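You operate a simulated robot arm through the tools that you are given. There is no shell and no other tool. Be economical: measure what you need, move in short steps, check, and stop when the job is done.

You run a simulated two-armed robot. Do the job below in one go: nothing can be reset, and whatever is moved stays where it is left.

Task
Wipe up the spill on the teal table with the grey cloth and put it back.

Only the result counts: the job must be done as asked and must still hold three seconds after the hand-in. Knocking over, shifting, dropping, spilling or breaking anything else fails it. Flat cloth is picked up by pressing the open fingertips on it (5 to 10 N) and closing them slowly along it; thin cloth reads only 2 to 8 mm in the jaws.

Robot
Two 7-joint arms with two-finger parallel grippers on one trunk, on a base that drives. Base frame: it is fixed to the floor where the robot stands at the start and does not move with it; the origin is under the middle of the robot, x ahead of it, y to its left, z up. Units: cm, rad, N and s.
The left shoulder is at the start at [7, 13.3, 110.1], the right one opposite. Payload 1.57 kg a hand.
The tool frame of a hand sits at the grasp point between the pads (the TCP): z along the fingers, y along the line on which they close. The tips reach 3 cm beyond it. The gripper opens to 8 cm. The fingers are 1.7 cm wide and 1.2 cm thick; the gripper's body (4 by 8.2 cm) begins 8 cm behind the TCP.
Orientation is that of the tool frame in the base frame, as a unit quaternion [x, y, z, w]. With the fingers straight down and closing along the base's y, the tool's x points along the base's -x, its y along +y and its z along -z.

Tools
- The arms move only by the tool drive_tool. It takes "left_motion", "right_motion" or both (then of equal length, played together; a hand with none holds still); each is a list of rows, each a list of 7 numbers: the shift along the tool's x, y, z in cm, then the turn, a rotation vector about the tool's x, y, z in rad, then the gripper command, from -1 (shut) to 1 (fully open), values between in proportion. In form: [[x, y, z, ax, ay, az, claw], ...]. A call has 1 to 10 rows; each row shifts and turns the commanded pose from where the row before left it, along the tool's axes as they then stand. A row lasts 0.2 s, in which the tool goes at most 5 cm and 0.15 rad; a call with a longer step from one row to the next is refused whole, and so is a gripper value outside its range. Where a pose cannot be reached the arm comes as near as it can. A force on the tool above 40 N (or 10 N above the force at the start of the call, whichever is more), or a blocked arm, ends the call early, and 0.2 s more pass. The fingers move at their own pace (about 15.3 cm/s each) and stop on an object; they squeeze with about 23 N. The grip force told is the motor's: it shows also when the fingers shut on nothing. Time passes only in rows, and 0.2 s behind the last, so rows that do not move let the fingers close. It gives the time, the measured TCP pose, the force on the tool (base axes), the opening and the grip force at its end, in the units of the frame above (readings bear some noise).
- Cameras (640 x 400 px; columns grow to the right, rows downward): "scene" is now at [13.68, -0.59, 132.64]; the picture's right is [-0.11, -0.99, 0.00], its down [-0.66, 0.07, -0.74] and it looks along [0.74, -0.08, -0.67] (base axes); focal length 262 px, centre (320, 200). "left" rides on the left gripper at [7.2, 0.7, -12.2] in its tool frame; the picture's right is [-0.09, 1.00, 0.00], its down [-0.84, -0.08, -0.54] and it looks along [-0.54, -0.05, 0.84] (tool axes); focal length 238 px, centre (320, 200). "right" rides on the right gripper at [7.2, -0.7, -12.2] in its tool frame; the picture's right is [0.09, 1.00, 0.00], its down [-0.84, 0.08, -0.54] and it looks along [-0.54, 0.05, 0.84] (tool axes); focal length 238 px, centre (320, 200). There is no depth. A picture from a camera that has moved, and an enlarged one, comes with that camera's place and axes in the base frame and with its lens. The place of the scene camera against the robot may be out by one fixed shift of up to 1.2 cm in any direction.
- snapshot(camera): a new picture of that camera. It takes no simulated time.
- raise_lower(by): slides the trunk up (or, below 0, down) by that many cm; the arms and the scene camera ride with it, the base frame stays. It gives what a move gives, with no picture.
- roll_base(legs): drives the robot by 1 to 6 legs, each [ahead, left, turn to the left] in cm, cm and rad, along the robot's own axes; the way and the turn of a leg run together, so that a leg with both is an arc; at most 150 cm and 3.142 rad a leg. The arms and the cameras ride along, it lands a little off, and it stops where it bumps. It gives what a move gives.
- aim_head(pan, tilt): turns the head with the scene camera to pan (to the left, within 1.501 rad either way) and tilt (down, from -0.506 to 1.204), counted from straight ahead of the robot. It gives what a move gives.
- enlarge(camera, box): a new picture of the part [left, top, right, bottom] of that camera's present view, enlarged. It takes no simulated time.
- job_done(): hands the job in; it is judged then, once.

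Go step by step. Nothing tells you exact positions but the pictures and the camera data: compare them with the known pose of the tool, close in by small moves and look again before you grip or let go. The budget is 120 turns and 88 pictures, counting those below and the enlarged ones. Unless the task says otherwise, let go and move clear before handing in, and close with one line.

The tools are called after "Call:" as a command line: name --argument value ..., lists and objects as JSON in quotes. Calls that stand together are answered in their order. drive_tool: Moves the arms, as the interface text tells. Its arguments: {"type":"object","properties":{"left_motion":{"type":"array","items":{"type":"array","items":{"type":"number"}}},"right_motion":{"type":"array","items":{"type":"array","items":{"type":"number"}}}},"required":[]} The other tools are called the same way: raise_lower (by) slides the trunk up or down; roll_base (legs) drives the base; aim_head (pan, tilt) turns the head that bears the scene camera; snapshot (camera) takes a picture; enlarge (camera, box) takes an enlarged picture of a part of a camera's view; job_done () hands the job in.

At the start:

```text
t: 0.0
left_eef_pos: [53.21, 9.38, 99.15]
left_ee_rot: [0.0, 1.0, 0.0, 0.0]
left_contact_force: [0.0, -0.5, 0.8]
left_grip_width: 8.01
left_finger_force: 0.1
right_eef_pos: [44.55, -30.5, 100.03]
right_ee_rot: [0.0, 1.0, 0.0, 0.0]
right_contact_force: [0.9, 0.2, 0.4]
right_grip_width: 8.01
right_finger_force: 0.1
trunk travel left (down, up): [-67.5, 26.5]
robot x, y, heading: [0.01, 0.08, 0.002]
head pan, tilt: [-0.108, 0.731]
```

scene: 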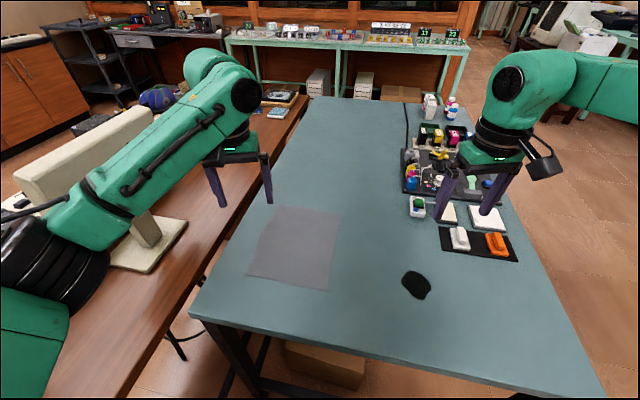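
right: 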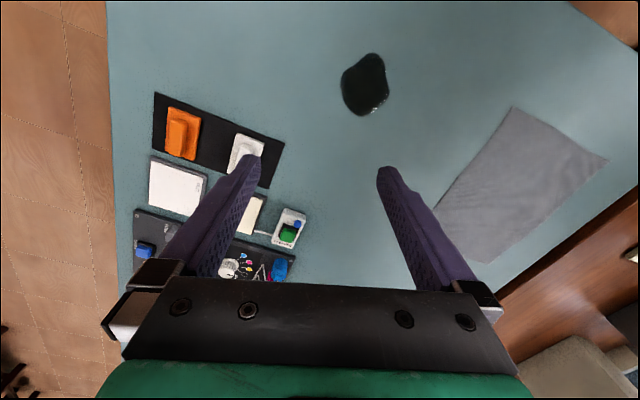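
left: 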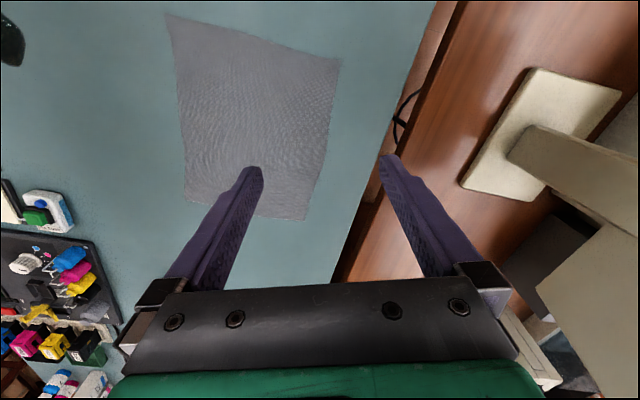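

The cloth lies at about x 42–70, y −13 to 12 and the spill at about (40.6, −25.3). Comparing the cameras, the table top looks nearer z 79 than 75, so I will find it by touch. First I bring the right hand above the spill-side edge of the cloth.

Call:
drive_tool --right_motion '[[-1.18, 3.03, 1.6, 0, 0, 0, 0.1], [-1.18, 3.03, 1.6, 0, 0, 0, 0.1], [-1.18, 3.03, 1.6, 0, 0, 0, 0.1], [-1.18, 3.03, 1.6, 0, 0, 0, 0.1], [-1.18, 3.03, 1.6, 0, 0, 0, 0.1], [-1.18, 3.03, 1.6, 0, 0, 0, 0.1], [-1.18, 3.03, 1.6, 0, 0, 0, 0.1], [-1.18, 3.03, 1.6, 0, 0, 0, 0.1]]'

Call:
snapshot --camera "right"

Call:
snapshot --camera "scene"

```text
t: 1.8
left_eef_pos: [53.28, 9.3, 99.08]
left_ee_rot: [0.001, 1.0, 0.0, -0.001]
left_contact_force: [-0.3, 0.7, -0.1]
left_grip_width: 8.0
left_finger_force: 0.1
right_eef_pos: [47.62, -12.09, 89.37]
right_ee_rot: [0.0, 1.0, 0.001, 0.001]
right_contact_force: [0.1, 0.7, 0.7]
right_grip_width: 4.42
right_finger_force: 0.1
right hand out of reach, approached as far as the arm can: row 6, 7, 8
trunk travel left (down, up): [-67.5, 26.5]
robot x, y, heading: [-0.16, 0.22, -0.002]
head pan, tilt: [-0.108, 0.731]
```

```text
84 pictures are left
camera right: at [40.37, -12.53, 101.53], right [-0.09, 1.0, 0.0], down [0.84, 0.08, 0.54], along [0.54, 0.05, -0.84], focal length 238 px, centre (320, 200)
```

right: 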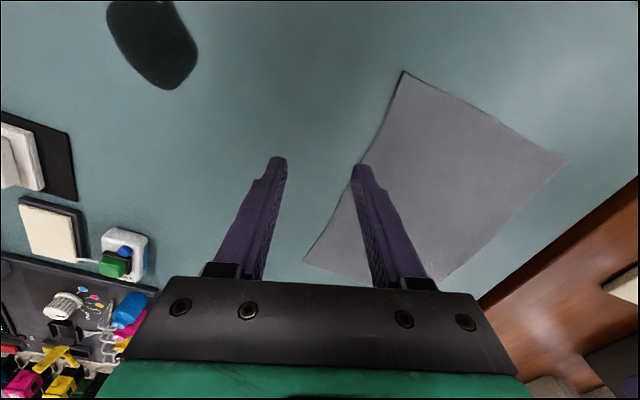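

```text
83 pictures are left
camera scene: at [13.72, -0.58, 132.63], right [-0.11, -0.99, 0.0], down [-0.66, 0.07, -0.74], along [0.74, -0.08, -0.67], focal length 262 px, centre (320, 200)
```

scene: 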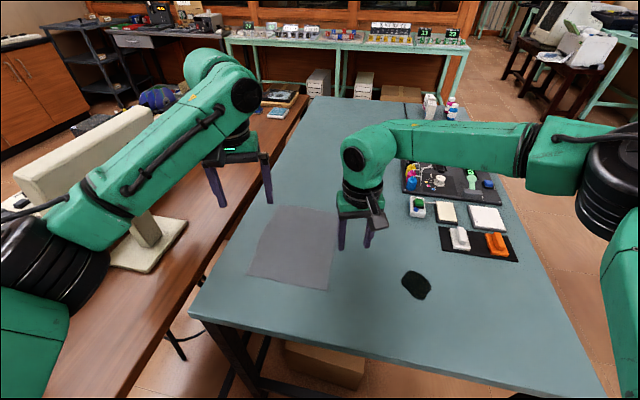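

The right hand stopped short at (47.6, −12), so I test whether it is a true limit by going lower and further toward the cloth.

Call:
drive_tool --right_motion '[[0, 1, 1, 0, 0, 0, 0.1], [0, 1, 1, 0, 0, 0, 0.1], [0, 1, 0, 0, 0, 0, 0.1], [0, 1, 0, 0, 0, 0, 0.1]]'

```text
t: 2.8
left_eef_pos: [53.06, 9.4, 99.18]
left_ee_rot: [0.0, 1.0, 0.001, 0.0]
left_contact_force: [0.5, 0.0, 0.5]
left_grip_width: 8.0
left_finger_force: 0.0
right_eef_pos: [45.43, -10.42, 88.34]
right_ee_rot: [0.001, 1.0, 0.0, 0.0]
right_contact_force: [0.2, 0.3, -0.4]
right_grip_width: 4.41
right_finger_force: 0.1
right hand out of reach, approached as far as the arm can: row 1, 2, 3, 4
trunk travel left (down, up): [-67.5, 26.5]
robot x, y, heading: [-0.05, 0.19, -0.004]
head pan, tilt: [-0.108, 0.731]
```

Maybe it is a wrist limit rather than a distance one. I try again with some yaw, which would also line the fingers up with the cloth's edge.

Call:
drive_tool --right_motion '[[0, 0, 0, 0, 0, 0.15, 0.1], [0, 0, 0, 0, 0, 0.15, 0.1], [-1, 0.5, 0, 0, 0, 0, 0.1], [-1, 0.5, 0, 0, 0, 0, 0.1], [-1, 0.5, 0, 0, 0, 0, 0.1]]'

```text
t: 4.0
left_eef_pos: [53.03, 9.39, 99.23]
left_ee_rot: [0.0, 1.0, 0.0, 0.0]
left_contact_force: [-0.2, 0.9, 1.1]
left_grip_width: 8.01
left_finger_force: 0.0
right_eef_pos: [47.11, -11.58, 89.11]
right_ee_rot: [0.149, 0.989, 0.0, 0.0]
right_contact_force: [0.5, 0.5, -0.7]
right_grip_width: 4.38
right_finger_force: 0.1
right hand out of reach, approached as far as the arm can: row 3, 4, 5
trunk travel left (down, up): [-67.5, 26.5]
robot x, y, heading: [-0.15, 0.08, -0.0]
head pan, tilt: [-0.108, 0.731]
```

The right arm can't reach the cloth, but the left arm can cover both places if the base moves right and turns to face the table. I fold the right hand back and up first.

Call:
drive_tool --right_motion '[[0, 0, -3, 0, 0, -0.15, 0.1], [0, 0, -3, 0, 0, -0.15, 0.1], [2, -2.1, -2, 0, 0, 0, 0.1], [2, -2.1, -2, 0, 0, 0, 0.1], [2, -2.1, -2, 0, 0, 0, 0.1], [2, -2.1, -1, 0, 0, 0, 0.1], [2, -2.1, -1, 0, 0, 0, 0.1], [2, -2.1, -1, 0, 0, 0, 0.1], [2, -2.1, -1, 0, 0, 0, 0.1]]'

Call:
aim_head --pan -0.3 --tilt 1.0

Call:
snapshot --camera "scene"

```text
t: 6.0
left_eef_pos: [53.04, 9.42, 99.39]
left_ee_rot: [0.0, 1.0, 0.0, 0.0]
left_contact_force: [-0.5, 0.3, 0.5]
left_grip_width: 7.99
left_finger_force: 0.0
right_eef_pos: [33.01, -26.4, 105.04]
right_ee_rot: [0.0, 1.0, 0.0, 0.0]
right_contact_force: [0.7, -0.3, 0.3]
right_grip_width: 4.4
right_finger_force: 0.0
trunk travel left (down, up): [-67.5, 26.5]
robot x, y, heading: [-0.15, 0.12, 0.002]
head pan, tilt: [-0.108, 0.731]
```

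```text
t: 6.8
left_eef_pos: [53.2, 9.3, 99.25]
left_ee_rot: [0.0, 1.0, 0.0, 0.0]
left_contact_force: [0.3, -0.8, 0.1]
left_grip_width: 7.99
left_finger_force: 0.1
right_eef_pos: [33.14, -26.3, 105.19]
right_ee_rot: [0.0, 1.0, 0.001, 0.0]
right_contact_force: [0.1, -0.5, -0.2]
right_grip_width: 4.43
right_finger_force: 0.1
trunk travel left (down, up): [-67.5, 26.5]
robot x, y, heading: [0.02, 0.04, 0.003]
head pan, tilt: [-0.3, 1.0]
```

```text
82 pictures are left
camera scene: at [12.04, -1.72, 130.57], right [-0.3, -0.96, 0.0], down [-0.8, 0.25, -0.54], along [0.52, -0.16, -0.84], focal length 262 px, centre (320, 200)
```

scene: 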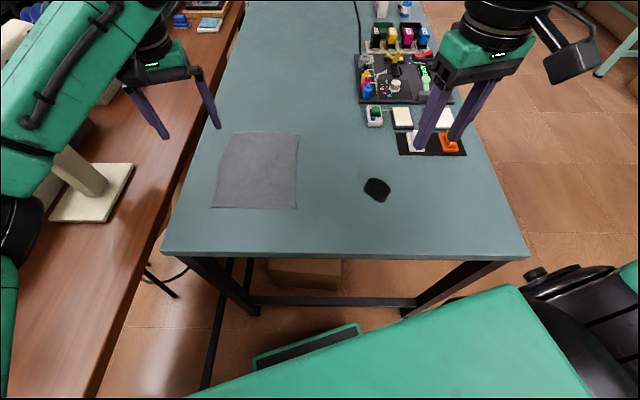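

This view faces the table squarely: spill at about (40.8, −25.6), mat corner at about (50, −36). I now drive the base right and turn it to face the table.

Call:
roll_base --legs '[[-2, -20.5, 0], [0, 0, -0.3]]'

Call:
aim_head --pan 0.1 --tilt 0.9

Call:
snapshot --camera "scene"

Call:
snapshot --camera "left"

```text
t: 9.4
left_eef_pos: [51.5, -27.17, 99.19]
left_ee_rot: [0.15, 0.989, 0.001, 0.001]
left_contact_force: [-0.7, -0.6, -0.6]
left_grip_width: 7.99
left_finger_force: 0.1
right_eef_pos: [21.92, -55.27, 105.06]
right_ee_rot: [0.15, 0.989, 0.0, -0.001]
right_contact_force: [1.0, 0.3, -0.2]
right_grip_width: 4.39
right_finger_force: 0.1
trunk travel left (down, up): [-67.5, 26.5]
robot x, y, heading: [-2.11, -20.46, -0.303]
head pan, tilt: [-0.3, 1.0]
```

```text
t: 10.2
left_eef_pos: [51.46, -27.22, 99.19]
left_ee_rot: [0.149, 0.989, 0.0, 0.0]
left_contact_force: [0.8, -0.1, 0.1]
left_grip_width: 8.02
left_finger_force: 0.1
right_eef_pos: [21.83, -55.32, 105.12]
right_ee_rot: [0.15, 0.989, 0.0, 0.0]
right_contact_force: [-0.6, -0.3, 0.2]
right_grip_width: 4.41
right_finger_force: 0.1
trunk travel left (down, up): [-67.5, 26.5]
robot x, y, heading: [-1.93, -20.77, -0.303]
head pan, tilt: [0.099, 0.901]
```

```text
81 pictures are left
camera scene: at [10.49, -23.09, 131.29], right [-0.2, -0.98, 0.0], down [-0.77, 0.16, -0.62], along [0.61, -0.12, -0.78], focal length 262 px, centre (320, 200)
```

scene: 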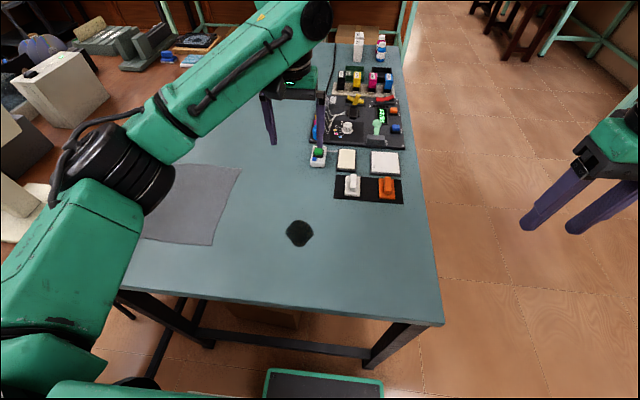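

```text
80 pictures are left
camera left: at [44.75, -24.24, 111.44], right [0.38, 0.92, 0.0], down [0.78, -0.32, 0.54], along [0.5, -0.21, -0.84], focal length 238 px, centre (320, 200)
```

left: 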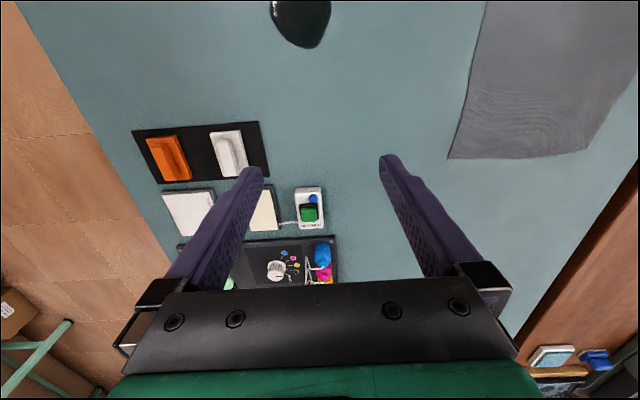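

The base is in place and the left tool is now in line with the cloth. I bring the left hand over the spill-side edge, near (51, −5), above the table.

Call:
drive_tool --left_motion '[[1.17, 3.5, 1.8, 0, 0, 0, 0.1], [1.17, 3.5, 1.8, 0, 0, 0, 0.1], [1.17, 3.5, 1.8, 0, 0, 0, 0.1], [1.17, 3.5, 1.8, 0, 0, 0, 0.1], [1.17, 3.5, 1.8, 0, 0, 0, 0.1], [1.17, 3.5, 1.8, 0, 0, 0, 0.1]]'

Call:
snapshot --camera "left"

```text
t: 11.6
left_eef_pos: [50.97, -4.91, 88.37]
left_ee_rot: [0.15, 0.989, 0.0, -0.001]
left_contact_force: [-0.5, 0.1, -0.7]
left_grip_width: 4.38
left_finger_force: 0.1
right_eef_pos: [21.87, -55.23, 105.16]
right_ee_rot: [0.149, 0.989, -0.001, -0.001]
right_contact_force: [0.2, -1.0, 0.1]
right_grip_width: 4.43
right_finger_force: 0.1
trunk travel left (down, up): [-67.5, 26.5]
robot x, y, heading: [-2.4, -20.38, -0.303]
head pan, tilt: [0.099, 0.901]
```

```text
79 pictures are left
camera left: at [44.25, -1.93, 100.65], right [0.38, 0.92, 0.0], down [0.78, -0.32, 0.54], along [0.5, -0.21, -0.84], focal length 238 px, centre (320, 200)
```

left: 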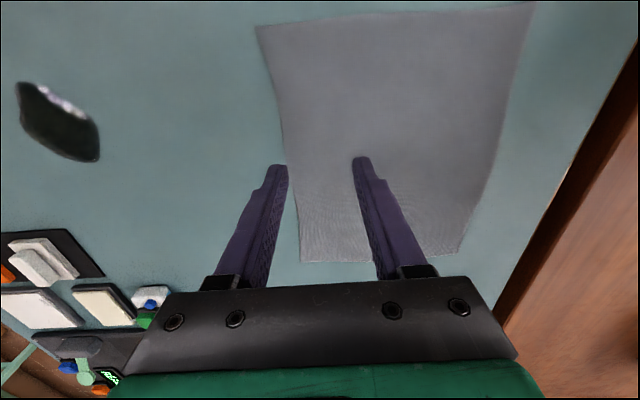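

The outer finger would land right on the edge, so I shift 1 cm inward and go down most of the way.

Call:
drive_tool --left_motion '[[0, 1, 1, 0, 0, 0, 0.1], [0, 0, 1.5, 0, 0, 0, 0.1], [0, 0, 1.2, 0, 0, 0, 0.1], [0, 0, 0.7, 0, 0, 0, 0.1], [0, 0, 0.5, 0, 0, 0, 0.1]]'

Call:
snapshot --camera "left"

```text
t: 12.8
left_eef_pos: [51.17, -4.09, 83.56]
left_ee_rot: [0.148, 0.989, -0.001, 0.0]
left_contact_force: [0.3, -0.2, 0.2]
left_grip_width: 4.44
left_finger_force: 0.0
right_eef_pos: [21.89, -55.38, 105.05]
right_ee_rot: [0.149, 0.989, 0.0, 0.0]
right_contact_force: [-0.5, 0.4, 0.4]
right_grip_width: 4.39
right_finger_force: 0.0
trunk travel left (down, up): [-67.5, 26.5]
robot x, y, heading: [-1.96, -20.4, -0.3]
head pan, tilt: [0.099, 0.901]
```

```text
78 pictures are left
camera left: at [44.48, -1.16, 95.76], right [0.38, 0.92, 0.0], down [0.78, -0.32, 0.54], along [0.5, -0.21, -0.84], focal length 238 px, centre (320, 200)
```

left: 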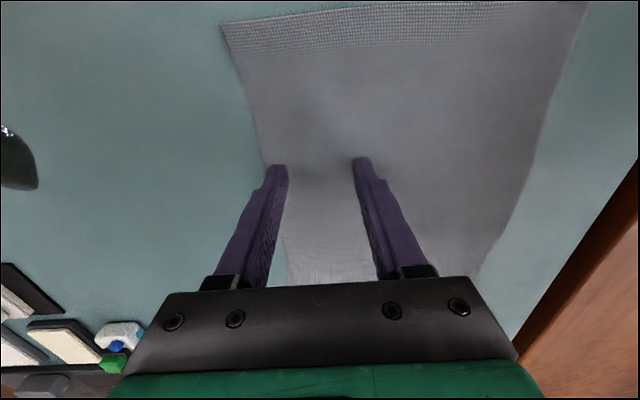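

Still no contact. I shift another half centimetre inward and feel for the table in small steps.

Call:
drive_tool --left_motion '[[0, 0.5, 0.3, 0, 0, 0, 0.1], [0, 0, 0.3, 0, 0, 0, 0.1], [0, 0, 0.2, 0, 0, 0, 0.1]]'

```text
t: 13.6
left_eef_pos: [51.29, -3.61, 83.09]
left_ee_rot: [0.148, 0.989, -0.001, 0.005]
left_contact_force: [2.0, 0.8, 20.7]
left_grip_width: 4.32
left_finger_force: 0.1
right_eef_pos: [21.62, -55.37, 105.16]
right_ee_rot: [0.15, 0.989, 0.002, 0.001]
right_contact_force: [0.3, 0.6, -0.4]
right_grip_width: 4.39
right_finger_force: 0.2
trunk travel left (down, up): [-67.5, 26.5]
robot x, y, heading: [-2.19, -20.32, -0.301]
head pan, tilt: [0.099, 0.901]
```

The table is at about z 80.1 and I'm pressing 21 N. I ease off to about 8 N and close slowly.

Call:
drive_tool --left_motion '[[0, 0, -0.22, 0, 0, 0, 0.1], [0, 0, 0, 0, 0, 0, -0.05], [0, 0, 0, 0, 0, 0, -0.2], [0, 0, 0, 0, 0, 0, -0.35]]'

Call:
snapshot --camera "left"

```text
t: 14.6
left_eef_pos: [51.3, -3.51, 83.15]
left_ee_rot: [0.149, 0.989, 0.001, 0.0]
left_contact_force: [0.4, 1.0, 16.2]
left_grip_width: 2.35
left_finger_force: 0.1
right_eef_pos: [21.47, -55.4, 105.16]
right_ee_rot: [0.15, 0.989, 0.001, 0.001]
right_contact_force: [0.8, -0.5, 0.3]
right_grip_width: 4.42
right_finger_force: 0.1
trunk travel left (down, up): [-67.5, 26.5]
robot x, y, heading: [-1.94, -20.38, -0.301]
head pan, tilt: [0.099, 0.901]
```

```text
77 pictures are left
camera left: at [44.44, -0.7, 95.31], right [0.38, 0.92, 0.0], down [0.78, -0.32, 0.54], along [0.5, -0.21, -0.84], focal length 238 px, centre (320, 200)
```

left: 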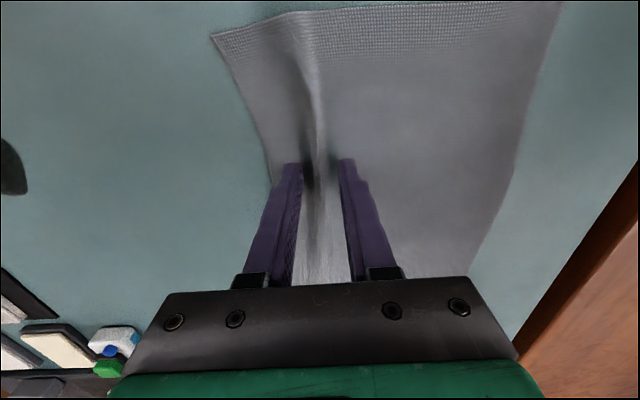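

A ridge is rising between the fingers, as wanted. I ease slightly more and keep closing.

Call:
drive_tool --left_motion '[[0, 0, -0.08, 0, 0, 0, -0.45], [0, 0, 0, 0, 0, 0, -0.55], [0, 0, 0, 0, 0, 0, -0.65], [0, 0, 0, 0, 0, 0, -0.75], [0, 0, 0, 0, 0, 0, -0.85], [0, 0, 0, 0, 0, 0, -1], [0, 0, 0, 0, 0, 0, -1]]'

Call:
snapshot --camera "left"

```text
t: 16.2
left_eef_pos: [51.25, -3.53, 83.07]
left_ee_rot: [0.149, 0.989, 0.001, 0.0]
left_contact_force: [-1.1, -0.2, 9.0]
left_grip_width: 0.2
left_finger_force: 23.2
right_eef_pos: [21.68, -55.31, 105.19]
right_ee_rot: [0.15, 0.989, 0.0, 0.001]
right_contact_force: [0.5, 0.8, 0.2]
right_grip_width: 4.4
right_finger_force: 0.1
trunk travel left (down, up): [-67.5, 26.5]
robot x, y, heading: [-2.2, -20.75, -0.299]
head pan, tilt: [0.099, 0.901]
```

```text
76 pictures are left
camera left: at [44.51, -0.71, 95.32], right [0.38, 0.92, 0.0], down [0.78, -0.32, 0.54], along [0.5, -0.21, -0.84], focal length 238 px, centre (320, 200)
```

left: 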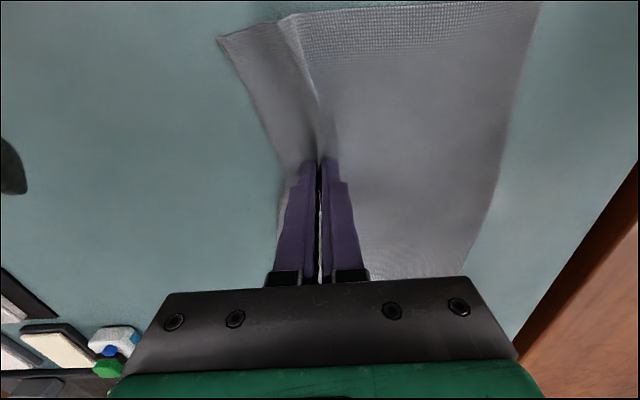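

The jaws read 2 mm at 23 N, so the cloth is held. I ease the pressure and drag it toward the spill.

Call:
drive_tool --left_motion '[[0, 0, -0.12, 0, 0, 0, -1], [0.3, -1.5, 0, 0, 0, 0, -1], [0.6, -2.2, 0, 0, 0, 0, -1], [0.6, -2.2, 0, 0, 0, 0, -1], [0.6, -2.2, 0, 0, 0, 0, -1], [0.6, -2.2, 0, 0, 0, 0, -1], [0.6, -2.2, 0, 0, 0, 0, -1]]'

Call:
snapshot --camera "left"

Call:
snapshot --camera "scene"

```text
t: 17.8
left_eef_pos: [44.51, -14.63, 83.17]
left_ee_rot: [0.149, 0.989, 0.0, 0.001]
left_contact_force: [0.1, 0.1, 1.0]
left_grip_width: 0.19
left_finger_force: 22.7
right_eef_pos: [21.82, -55.42, 105.14]
right_ee_rot: [0.149, 0.989, -0.001, 0.0]
right_contact_force: [-0.1, 0.2, -0.3]
right_grip_width: 4.39
right_finger_force: 0.0
trunk travel left (down, up): [-67.5, 26.5]
robot x, y, heading: [-1.88, -20.46, -0.299]
head pan, tilt: [0.099, 0.901]
```

```text
75 pictures are left
camera left: at [37.83, -11.71, 95.35], right [0.38, 0.92, 0.0], down [0.78, -0.32, 0.54], along [0.5, -0.21, -0.84], focal length 238 px, centre (320, 200)
```

left: 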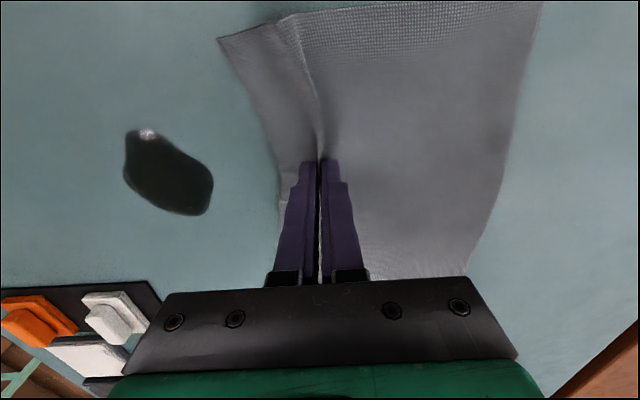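

```text
74 pictures are left
camera scene: at [10.47, -23.14, 131.29], right [-0.2, -0.98, 0.0], down [-0.77, 0.16, -0.62], along [0.61, -0.12, -0.78], focal length 262 px, centre (320, 200)
```

scene: 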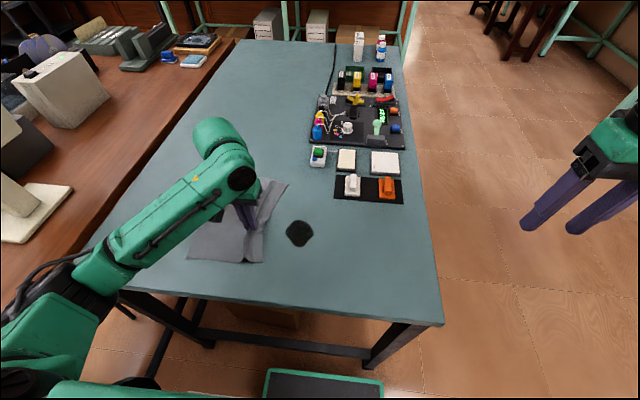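

The cloth follows flat behind the hand. I angle back a little to keep its far corner off the mat and draw it over the spill.

Call:
drive_tool --left_motion '[[0.9, -1.5, 0, 0, 0, 0, -1], [0.9, -1.5, 0.1, 0, 0, 0, -1], [0.9, -1.5, 0, 0, 0, 0, -1], [0.9, -1.5, 0, 0, 0, 0, -1], [0.4, -1.5, 0, 0, 0, 0, -1], [0, -1.5, 0, 0, 0, 0, -1], [0, -1.5, 0, 0, 0, 0, -1], [0, -1.5, 0, 0, 0, 0, -1]]'

Call:
snapshot --camera "left"

Call:
snapshot --camera "scene"

```text
t: 19.6
left_eef_pos: [37.05, -24.75, 83.07]
left_ee_rot: [0.149, 0.989, -0.001, 0.001]
left_contact_force: [0.5, 1.6, 8.5]
left_grip_width: 0.18
left_finger_force: 22.8
right_eef_pos: [21.81, -55.36, 105.12]
right_ee_rot: [0.15, 0.989, 0.0, 0.001]
right_contact_force: [0.4, 0.4, -0.4]
right_grip_width: 4.4
right_finger_force: 0.1
trunk travel left (down, up): [-67.5, 26.5]
robot x, y, heading: [-2.4, -19.97, -0.302]
head pan, tilt: [0.099, 0.901]
```

```text
73 pictures are left
camera left: at [30.41, -21.84, 95.31], right [0.38, 0.92, 0.0], down [0.78, -0.32, 0.54], along [0.5, -0.21, -0.84], focal length 238 px, centre (320, 200)
```

left: 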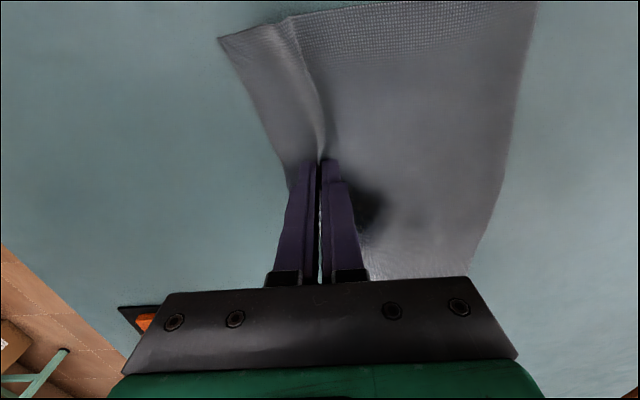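

```text
72 pictures are left
camera scene: at [10.38, -23.05, 131.31], right [-0.2, -0.98, 0.0], down [-0.77, 0.16, -0.62], along [0.61, -0.12, -0.78], focal length 262 px, centre (320, 200)
```

scene: 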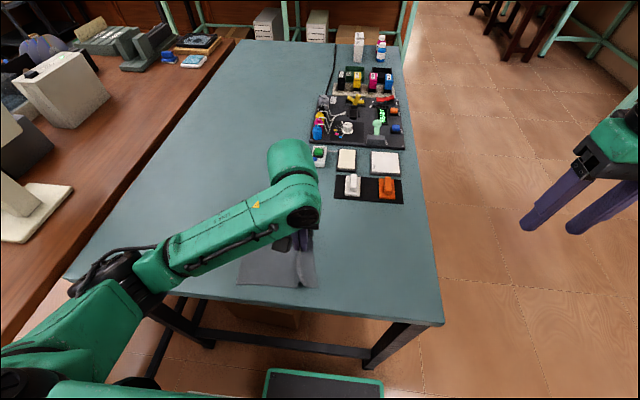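

The spill is soaking into the cloth. I scrub over the area in a small loop with light pressure.

Call:
drive_tool --left_motion '[[0, 1.5, 0, 0, 0, 0, -1], [-1.2, 1.5, 0, 0, 0, 0, -1], [-1.5, 0, 0, 0, 0, 0, -1], [-1.5, -1, 0, 0, 0, 0, -1], [0, -1.5, 0, 0, 0, 0, -1], [1.5, -0.5, 0, 0, 0, 0, -1], [1.5, -0.5, 0, 0, 0, 0, -1], [1.2, 0.5, 0, 0, 0, 0, -1], [0, 2, 0, 0, 0, 0, -1], [0, 2, 0, 0, 0, 0, -1]]'

Call:
snapshot --camera "left"

```text
t: 21.8
left_eef_pos: [38.24, -21.03, 83.12]
left_ee_rot: [0.149, 0.989, -0.001, 0.001]
left_contact_force: [-1.2, -3.5, 11.9]
left_grip_width: 0.19
left_finger_force: 22.7
right_eef_pos: [21.7, -55.35, 105.17]
right_ee_rot: [0.149, 0.989, 0.0, 0.001]
right_contact_force: [-0.2, 0.0, 0.2]
right_grip_width: 4.41
right_finger_force: 0.0
trunk travel left (down, up): [-67.5, 26.5]
robot x, y, heading: [-1.96, -20.42, -0.301]
head pan, tilt: [0.099, 0.901]
```

```text
71 pictures are left
camera left: at [31.5, -18.12, 95.31], right [0.38, 0.92, 0.0], down [0.78, -0.32, 0.54], along [0.5, -0.21, -0.84], focal length 238 px, centre (320, 200)
```

left: 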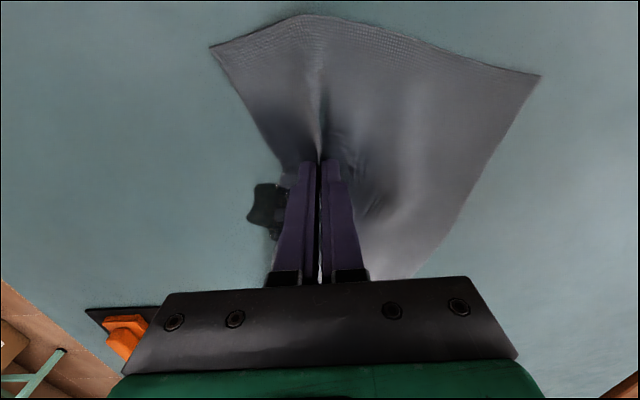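

Part of the spill remains just outside the cloth's edge, ahead and to the right. I move the hand forward and sweep across it.

Call:
drive_tool --left_motion '[[-1.3, 0.3, -0.05, 0, 0, 0, -1], [-1.3, 0.3, 0, 0, 0, 0, -1], [-1.2, 0, 0, 0, 0, 0, -1], [0, -1.5, 0, 0, 0, 0, -1], [0, -1.5, 0, 0, 0, 0, -1], [0, -1.5, 0, 0, 0, 0, -1], [0, -1.2, 0, 0, 0, 0, -1], [0, -1, 0, 0, 0, 0, -1]]'

Call:
snapshot --camera "left"

Call:
snapshot --camera "scene"

```text
t: 23.6
left_eef_pos: [40.06, -27.99, 83.05]
left_ee_rot: [0.148, 0.989, 0.0, 0.001]
left_contact_force: [0.8, 2.2, 4.4]
left_grip_width: 0.16
left_finger_force: 22.5
right_eef_pos: [21.88, -55.36, 105.04]
right_ee_rot: [0.15, 0.989, 0.0, 0.0]
right_contact_force: [0.4, 0.3, 0.0]
right_grip_width: 4.4
right_finger_force: 0.0
trunk travel left (down, up): [-67.5, 26.5]
robot x, y, heading: [-2.05, -20.23, -0.302]
head pan, tilt: [0.099, 0.901]
```

```text
70 pictures are left
camera left: at [33.38, -25.03, 95.33], right [0.38, 0.92, 0.0], down [0.78, -0.32, 0.54], along [0.5, -0.21, -0.84], focal length 238 px, centre (320, 200)
```

left: 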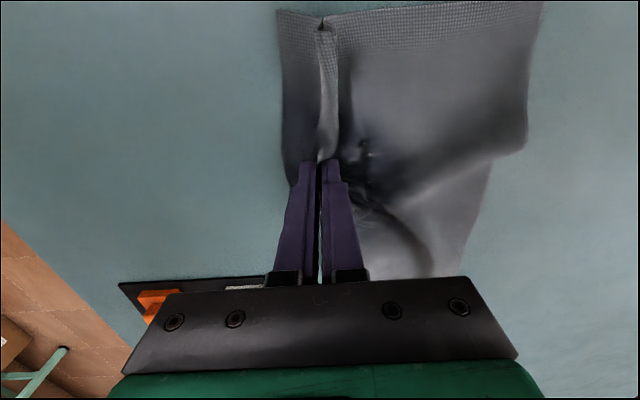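

```text
69 pictures are left
camera scene: at [10.42, -23.06, 131.3], right [-0.2, -0.98, 0.0], down [-0.77, 0.16, -0.62], along [0.61, -0.12, -0.78], focal length 262 px, centre (320, 200)
```

scene: 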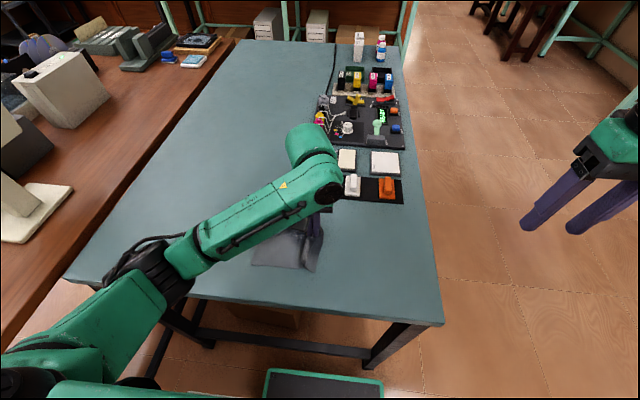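

I lift the cloth and move it left to see whether any of the spill is left.

Call:
drive_tool --left_motion '[[0, 0.5, -2, 0, 0, 0, -1], [0.5, 1.5, -3, 0, 0, 0, -1], [0.5, 2.5, -3, 0, 0, 0, -1], [0, 3, -3, 0, 0, 0, -1], [0, 3, -3, 0, 0, 0, -1], [0, 3.5, -3, 0, 0, 0, -1], [0, 3.5, -3, 0, 0, 0, -1], [0, 3, -2, 0, 0, 0, -1], [0, 0, 0, 0, 0, 0, -1]]'

Call:
snapshot --camera "left"

Call:
snapshot --camera "scene"

```text
t: 25.6
left_eef_pos: [45.39, -8.15, 105.08]
left_ee_rot: [0.15, 0.989, 0.0, 0.0]
left_contact_force: [0.1, 0.1, 0.2]
left_grip_width: 0.17
left_finger_force: 22.7
right_eef_pos: [21.82, -55.36, 105.06]
right_ee_rot: [0.15, 0.989, 0.001, 0.0]
right_contact_force: [-0.8, 0.8, 0.4]
right_grip_width: 4.37
right_finger_force: 0.1
trunk travel left (down, up): [-67.5, 26.5]
robot x, y, heading: [-1.88, -20.11, -0.298]
head pan, tilt: [0.099, 0.901]
```

```text
68 pictures are left
camera left: at [38.65, -5.2, 117.31], right [0.38, 0.92, 0.0], down [0.78, -0.32, 0.54], along [0.5, -0.21, -0.84], focal length 238 px, centre (320, 200)
```

left: 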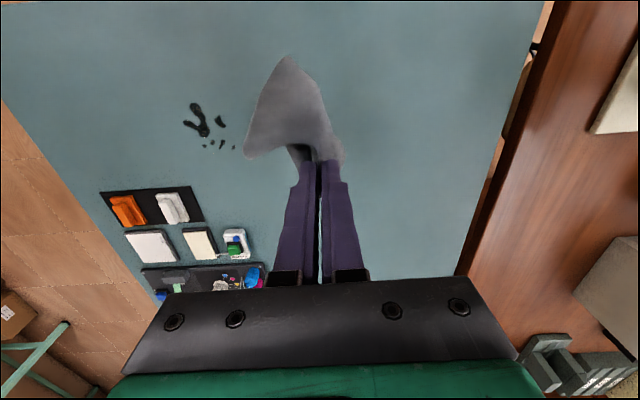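

```text
67 pictures are left
camera scene: at [10.52, -23.12, 131.29], right [-0.2, -0.98, 0.0], down [-0.77, 0.16, -0.62], along [0.61, -0.12, -0.78], focal length 262 px, centre (320, 200)
```

scene: 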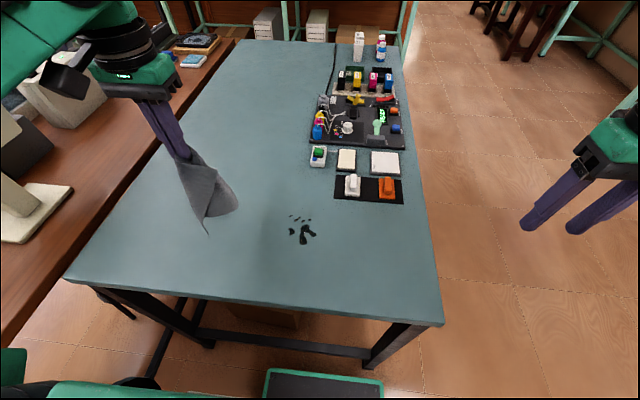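

The cloth absorbs only what it touches; patches remain within about x 38–46, y −28 to −23. I bring the cloth down again, laying it toward the spill.

Call:
drive_tool --left_motion '[[0, -0.5, 3.5, 0, 0, 0, -1], [0, -0.5, 3.5, 0, 0, 0, -1], [0, -0.5, 3.5, 0, 0, 0, -1], [0, -0.5, 3.5, 0, 0, 0, -1], [-0.8, -2.5, 2.3, 0, 0, 0, -1], [-0.8, -2.5, 2.3, 0, 0, 0, -1], [-0.8, -2.5, 2.3, 0, 0, 0, -1], [0, -1.5, 0.5, 0, 0, 0, -1], [0, -1, 0.3, 0, 0, 0, -1]]'

Call:
snapshot --camera "left"

```text
t: 27.6
left_eef_pos: [44.05, -20.36, 83.42]
left_ee_rot: [0.149, 0.989, -0.001, 0.0]
left_contact_force: [0.0, -0.3, -0.1]
left_grip_width: 0.19
left_finger_force: 22.8
right_eef_pos: [21.77, -55.35, 105.07]
right_ee_rot: [0.15, 0.989, 0.0, 0.001]
right_contact_force: [-0.5, 0.6, -0.3]
right_grip_width: 4.41
right_finger_force: 0.1
trunk travel left (down, up): [-67.5, 26.5]
robot x, y, heading: [-2.23, -20.23, -0.304]
head pan, tilt: [0.099, 0.901]
```

```text
66 pictures are left
camera left: at [37.35, -17.39, 95.59], right [0.38, 0.92, 0.0], down [0.78, -0.32, 0.54], along [0.5, -0.21, -0.84], focal length 238 px, centre (320, 200)
```

left: 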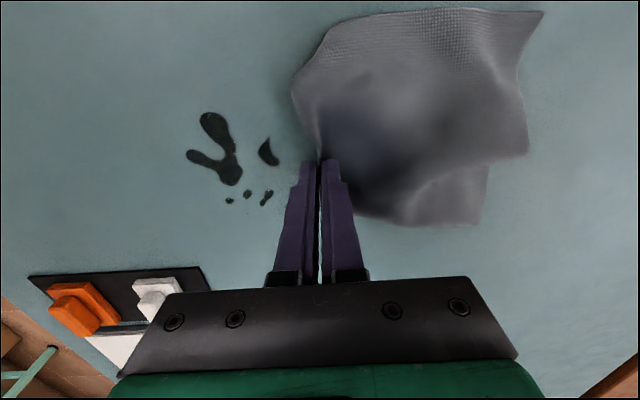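

Cloth lies well behind the hand. I press lightly and sweep right across the patches and back a bit diagonally.

Call:
drive_tool --left_motion '[[-0.6, -1.5, 0.3, 0, 0, 0, -1], [-0.6, -1.5, 0.05, 0, 0, 0, -1], [0, -1.7, 0, 0, 0, 0, -1], [0.5, -1.7, 0, 0, 0, 0, -1], [1, -1.7, 0, 0, 0, 0, -1], [1.4, -1.4, 0, 0, 0, 0, -1], [1.5, -1.0, 0, 0, 0, 0, -1], [1.5, 0, 0, 0, 0, 0, -1]]'

Call:
snapshot --camera "left"

```text
t: 29.4
left_eef_pos: [36.24, -28.95, 83.15]
left_ee_rot: [0.149, 0.989, -0.001, 0.001]
left_contact_force: [4.5, -2.8, 15.5]
left_grip_width: 0.17
left_finger_force: 22.6
right_eef_pos: [21.74, -55.41, 105.17]
right_ee_rot: [0.149, 0.989, -0.001, 0.001]
right_contact_force: [-0.7, -0.5, 0.8]
right_grip_width: 4.41
right_finger_force: 0.0
trunk travel left (down, up): [-67.5, 26.5]
robot x, y, heading: [-1.88, -20.62, -0.303]
head pan, tilt: [0.099, 0.901]
```

```text
65 pictures are left
camera left: at [29.64, -26.01, 95.33], right [0.38, 0.92, 0.0], down [0.78, -0.32, 0.54], along [0.5, -0.21, -0.84], focal length 238 px, centre (320, 200)
```

left: 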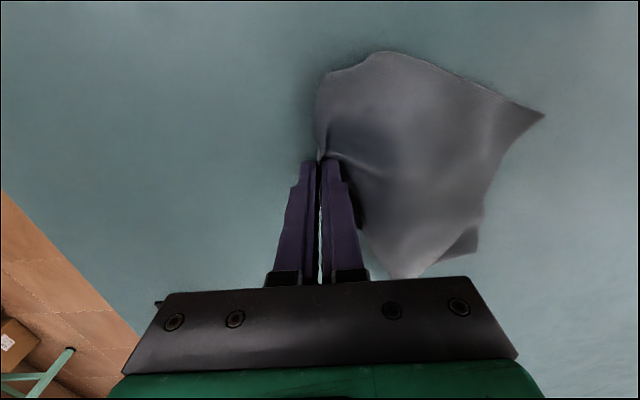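

No patches visible beside the cloth now. One more small scrub over the area, then I lift and check.

Call:
drive_tool --left_motion '[[-1.5, 0.5, -0.05, 0, 0, 0, -1], [-1.5, 0.8, 0, 0, 0, 0, -1], [-1.5, 1, 0, 0, 0, 0, -1], [-1, 1.2, 0, 0, 0, 0, -1], [0.8, 1.2, 0, 0, 0, 0, -1], [1.5, 0.8, 0, 0, 0, 0, -1], [1.5, -1, 0, 0, 0, 0, -1], [0, -1.6, 0, 0, 0, 0, -1], [-1.5, -1, 0, 0, 0, 0, -1], [-1.5, -1, 0, 0, 0, 0, -1]]'

Call:
drive_tool --left_motion '[[0, 0.5, -2, 0, 0, 0, -1], [0, 1.5, -3, 0, 0, 0, -1], [0, 2.5, -3, 0, 0, 0, -1], [0, 3, -3, 0, 0, 0, -1], [0, 3, -3, 0, 0, 0, -1], [0, 3.5, -3, 0, 0, 0, -1], [0, 3.5, -3, 0, 0, 0, -1], [0, 2, -2, 0, 0, 0, -1], [0, 0, 0, 0, 0, 0, -1]]'

Call:
snapshot --camera "left"

Call:
enlarge --camera "scene" --box '[160, 140, 440, 315]'

```text
t: 31.6
left_eef_pos: [41.25, -29.42, 83.05]
left_ee_rot: [0.149, 0.989, 0.0, 0.0]
left_contact_force: [-1.8, 1.6, 3.1]
left_grip_width: 0.18
left_finger_force: 22.9
right_eef_pos: [21.78, -55.42, 105.14]
right_ee_rot: [0.149, 0.989, 0.0, 0.0]
right_contact_force: [-0.3, -0.5, 0.3]
right_grip_width: 4.37
right_finger_force: 0.0
trunk travel left (down, up): [-67.5, 26.5]
robot x, y, heading: [-2.09, -20.34, -0.3]
head pan, tilt: [0.099, 0.901]
```

```text
t: 33.6
left_eef_pos: [46.98, -10.89, 105.15]
left_ee_rot: [0.149, 0.989, -0.001, -0.001]
left_contact_force: [-0.5, 0.9, 0.5]
left_grip_width: 0.21
left_finger_force: 22.6
right_eef_pos: [21.84, -55.37, 105.11]
right_ee_rot: [0.15, 0.989, 0.0, -0.001]
right_contact_force: [-0.3, 0.7, 0.0]
right_grip_width: 4.38
right_finger_force: 0.1
trunk travel left (down, up): [-67.5, 26.5]
robot x, y, heading: [-2.07, -20.57, -0.303]
head pan, tilt: [0.099, 0.901]
```

```text
64 pictures are left
camera left: at [40.28, -7.99, 117.33], right [0.38, 0.92, 0.0], down [0.78, -0.32, 0.54], along [0.5, -0.21, -0.84], focal length 238 px, centre (320, 200)
```

left: 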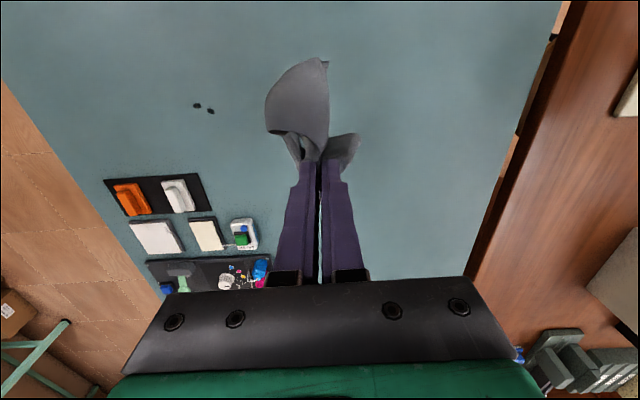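

```text
2.29 times, centred on (300, 228) of scene
camera zoom: at [10.52, -23.1, 131.29], right [-0.2, -0.98, 0.0], down [-0.77, 0.16, -0.62], along [0.61, -0.12, -0.78], focal length 599 px, centre (366, 137)
```

zoom: 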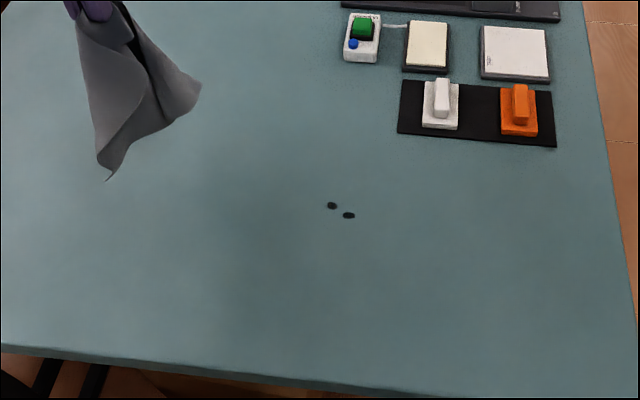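

Only two dots remain, near (40.7, −27). I lay the cloth down again just before them and drag it across.

Call:
drive_tool --left_motion '[[0, -0.5, 3.5, 0, 0, 0, -1], [0, -0.5, 3.5, 0, 0, 0, -1], [0, -0.5, 3.5, 0, 0, 0, -1], [0, -0.5, 3.5, 0, 0, 0, -1], [0, -2.5, 2.3, 0, 0, 0, -1], [0, -2.5, 2.3, 0, 0, 0, -1], [0, -2.5, 2.3, 0, 0, 0, -1], [0, -1.5, 0.5, 0, 0, 0, -1], [0, -1, 0.5, 0, 0, 0, -1]]'

Call:
snapshot --camera "left"

```text
t: 35.6
left_eef_pos: [43.52, -22.26, 83.25]
left_ee_rot: [0.148, 0.989, 0.0, 0.0]
left_contact_force: [-1.1, 0.1, 1.3]
left_grip_width: 0.19
left_finger_force: 23.2
right_eef_pos: [21.87, -55.35, 105.18]
right_ee_rot: [0.149, 0.989, 0.001, 0.0]
right_contact_force: [-0.1, -0.7, 0.5]
right_grip_width: 4.4
right_finger_force: 0.0
trunk travel left (down, up): [-67.5, 26.5]
robot x, y, heading: [-2.13, -20.27, -0.297]
head pan, tilt: [0.099, 0.901]
```

```text
62 pictures are left
camera left: at [36.69, -19.37, 95.4], right [0.38, 0.92, 0.0], down [0.78, -0.32, 0.54], along [0.5, -0.21, -0.84], focal length 238 px, centre (320, 200)
```

left: 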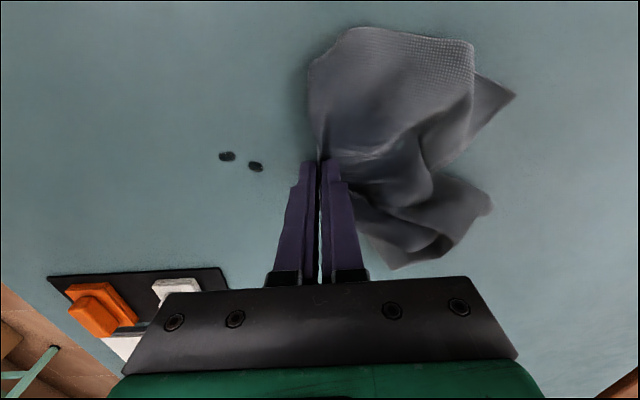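

The dots are right in line with the hand. I press lightly and drag over them, then circle.

Call:
drive_tool --left_motion '[[0, -1.5, 0.15, 0, 0, 0, -1], [0, -1.5, 0, 0, 0, 0, -1], [0, -1.5, 0, 0, 0, 0, -1], [0, -1.5, 0, 0, 0, 0, -1], [0, -1.5, 0, 0, 0, 0, -1], [0.5, -1.5, 0, 0, 0, 0, -1], [1.5, -0.5, 0, 0, 0, 0, -1], [1.5, 0, 0, 0, 0, 0, -1], [-1, 2, 0, 0, 0, 0, -1], [-1, 2, 0, 0, 0, 0, -1]]'

Call:
drive_tool --left_motion '[[0, 0.5, -2, 0, 0, 0, -1], [0, 1.5, -3, 0, 0, 0, -1], [0, 2.5, -3, 0, 0, 0, -1], [0, 3, -3, 0, 0, 0, -1], [0, 3, -3, 0, 0, 0, -1], [0, 3.5, -3, 0, 0, 0, -1], [0, 3.5, -3, 0, 0, 0, -1], [0, 2, -4, 0, 0, 0, -1], [0, 0, 0, 0, 0, 0, -1]]'

Call:
snapshot --camera "left"

Call:
enlarge --camera "scene" --box '[160, 140, 440, 315]'

```text
t: 37.8
left_eef_pos: [40.36, -27.17, 83.25]
left_ee_rot: [0.15, 0.989, 0.0, 0.001]
left_contact_force: [-1.6, -3.4, 12.3]
left_grip_width: 0.19
left_finger_force: 23.1
right_eef_pos: [21.59, -55.33, 105.18]
right_ee_rot: [0.149, 0.989, 0.0, 0.001]
right_contact_force: [-0.6, -1.4, -0.1]
right_grip_width: 4.39
right_finger_force: 0.0
trunk travel left (down, up): [-67.5, 26.5]
robot x, y, heading: [-1.97, -20.5, -0.3]
head pan, tilt: [0.099, 0.901]
```

```text
t: 39.8
left_eef_pos: [46.25, -8.35, 106.97]
left_ee_rot: [0.15, 0.989, 0.0, -0.002]
left_contact_force: [-0.1, -0.1, 0.6]
left_grip_width: 0.18
left_finger_force: 23.2
right_eef_pos: [21.94, -55.28, 105.09]
right_ee_rot: [0.15, 0.989, 0.0, 0.0]
right_contact_force: [0.4, 0.1, -0.2]
right_grip_width: 4.43
right_finger_force: 0.0
trunk travel left (down, up): [-67.5, 26.5]
robot x, y, heading: [-2.02, -20.56, -0.299]
head pan, tilt: [0.099, 0.901]
```

```text
61 pictures are left
camera left: at [39.46, -5.44, 119.28], right [0.38, 0.92, 0.0], down [0.78, -0.32, 0.54], along [0.5, -0.21, -0.84], focal length 238 px, centre (320, 200)
```

left: 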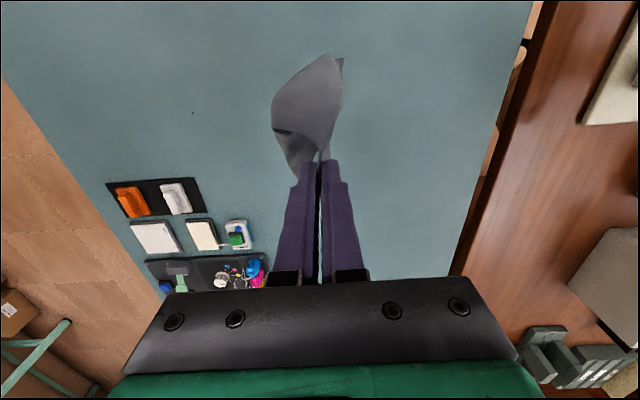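

```text
2.29 times, centred on (300, 228) of scene
camera zoom: at [10.54, -23.08, 131.28], right [-0.2, -0.98, 0.0], down [-0.77, 0.16, -0.62], along [0.61, -0.12, -0.78], focal length 599 px, centre (366, 137)
```

zoom: 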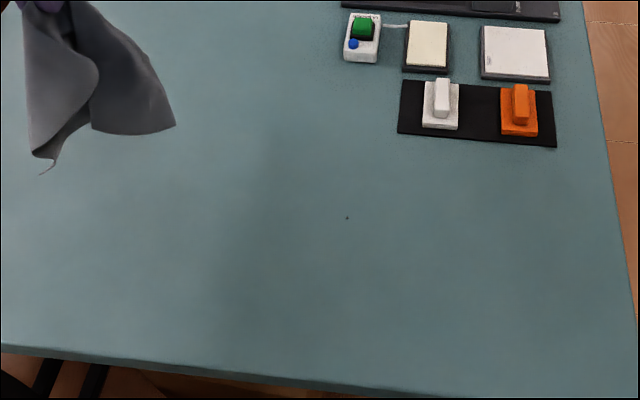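

One tiny speck remains at about (40, −27.5). One more pass, with the hand a bit ahead of it so the trailing cloth covers it.

Call:
drive_tool --left_motion '[[0, -0.8, 4, 0, 0, 0, -1], [0, -0.8, 4, 0, 0, 0, -1], [0, -0.8, 4, 0, 0, 0, -1], [0, -0.8, 3.7, 0, 0, 0, -1], [-0.4, -2.7, 2.3, 0, 0, 0, -1], [-0.4, -2.7, 2.3, 0, 0, 0, -1], [-0.4, -2.7, 2.3, 0, 0, 0, -1], [0, -1.5, 0.6, 0, 0, 0, -1], [0, -1, 0.6, 0, 0, 0, -1]]'

Call:
snapshot --camera "left"

```text
t: 41.8
left_eef_pos: [43.21, -22.0, 83.36]
left_ee_rot: [0.148, 0.989, 0.0, 0.0]
left_contact_force: [0.6, -0.1, 1.0]
left_grip_width: 0.22
left_finger_force: 23.0
right_eef_pos: [21.82, -55.41, 105.02]
right_ee_rot: [0.15, 0.989, 0.0, 0.001]
right_contact_force: [0.4, -0.1, 0.5]
right_grip_width: 4.4
right_finger_force: 0.1
trunk travel left (down, up): [-67.5, 26.5]
robot x, y, heading: [-2.26, -20.52, -0.299]
head pan, tilt: [0.099, 0.901]
```

```text
59 pictures are left
camera left: at [36.51, -19.08, 95.47], right [0.38, 0.92, 0.0], down [0.78, -0.32, 0.54], along [0.5, -0.21, -0.84], focal length 238 px, centre (320, 200)
```

left: 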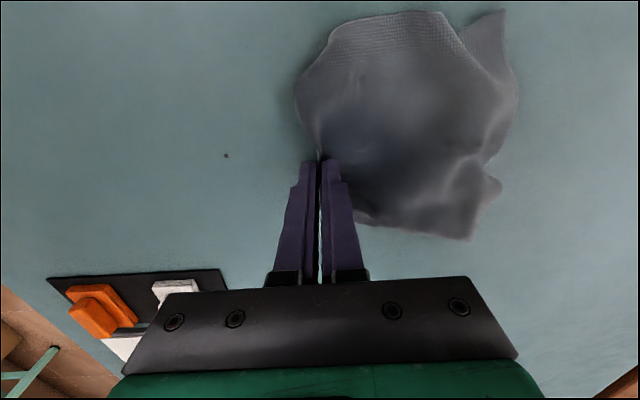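

Now the drag across the speck.

Call:
drive_tool --left_motion '[[-0.6, -1.2, 0.15, 0, 0, 0, -1], [-0.6, -1.2, 0, 0, 0, 0, -1], [0, -1.3, 0, 0, 0, 0, -1], [0, -1.4, 0, 0, 0, 0, -1], [0, -1.4, 0, 0, 0, 0, -1], [0, -1.4, 0, 0, 0, 0, -1], [0, -1.4, 0, 0, 0, 0, -1], [1.2, -1, 0, 0, 0, 0, -1], [1.4, 0, 0, 0, 0, 0, -1], [1.4, 1, 0, 0, 0, 0, -1]]'

Call:
drive_tool --left_motion '[[0, 0.5, -2, 0, 0, 0, -1], [0, 1.5, -3, 0, 0, 0, -1], [0, 2.5, -3, 0, 0, 0, -1], [0, 3, -3, 0, 0, 0, -1], [0, 3, -3, 0, 0, 0, -1], [0, 3.5, -3, 0, 0, 0, -1], [0, 3.5, -3, 0, 0, 0, -1], [0, 3, -4, 0, 0, 0, -1], [0, 3, 0, 0, 0, 0, -1]]'

Call:
snapshot --camera "left"

Call:
enlarge --camera "scene" --box '[160, 140, 440, 315]'

```text
t: 44.0
left_eef_pos: [37.7, -30.05, 83.18]
left_ee_rot: [0.15, 0.989, 0.0, 0.0]
left_contact_force: [0.4, -1.6, 6.7]
left_grip_width: 0.2
left_finger_force: 23.0
right_eef_pos: [21.72, -55.29, 105.06]
right_ee_rot: [0.15, 0.989, 0.0, 0.001]
right_contact_force: [0.1, 0.8, -0.5]
right_grip_width: 4.37
right_finger_force: 0.1
trunk travel left (down, up): [-67.5, 26.5]
robot x, y, heading: [-2.11, -20.29, -0.297]
head pan, tilt: [0.099, 0.901]
```

```text
t: 46.0
left_eef_pos: [44.75, -7.43, 107.17]
left_ee_rot: [0.149, 0.989, -0.001, -0.001]
left_contact_force: [0.1, 0.0, -1.0]
left_grip_width: 0.19
left_finger_force: 22.7
right_eef_pos: [21.95, -55.18, 105.12]
right_ee_rot: [0.149, 0.989, -0.001, 0.0]
right_contact_force: [-0.6, 0.5, 0.2]
right_grip_width: 4.4
right_finger_force: 0.0
trunk travel left (down, up): [-67.5, 26.5]
robot x, y, heading: [-2.09, -20.47, -0.301]
head pan, tilt: [0.099, 0.901]
```

```text
58 pictures are left
camera left: at [37.95, -4.42, 119.33], right [0.38, 0.92, 0.0], down [0.78, -0.32, 0.54], along [0.5, -0.21, -0.84], focal length 238 px, centre (320, 200)
```

left: 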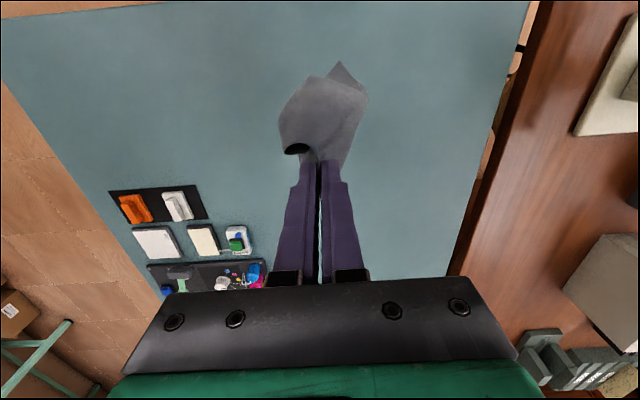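

```text
2.29 times, centred on (300, 228) of scene
camera zoom: at [10.52, -22.92, 131.29], right [-0.2, -0.98, 0.0], down [-0.77, 0.16, -0.62], along [0.61, -0.12, -0.78], focal length 599 px, centre (366, 137)
```

zoom: 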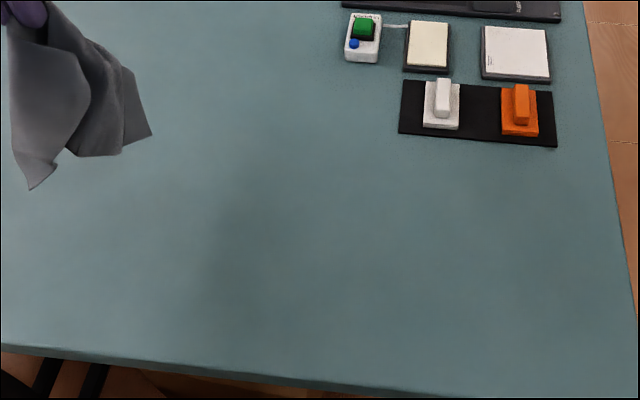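

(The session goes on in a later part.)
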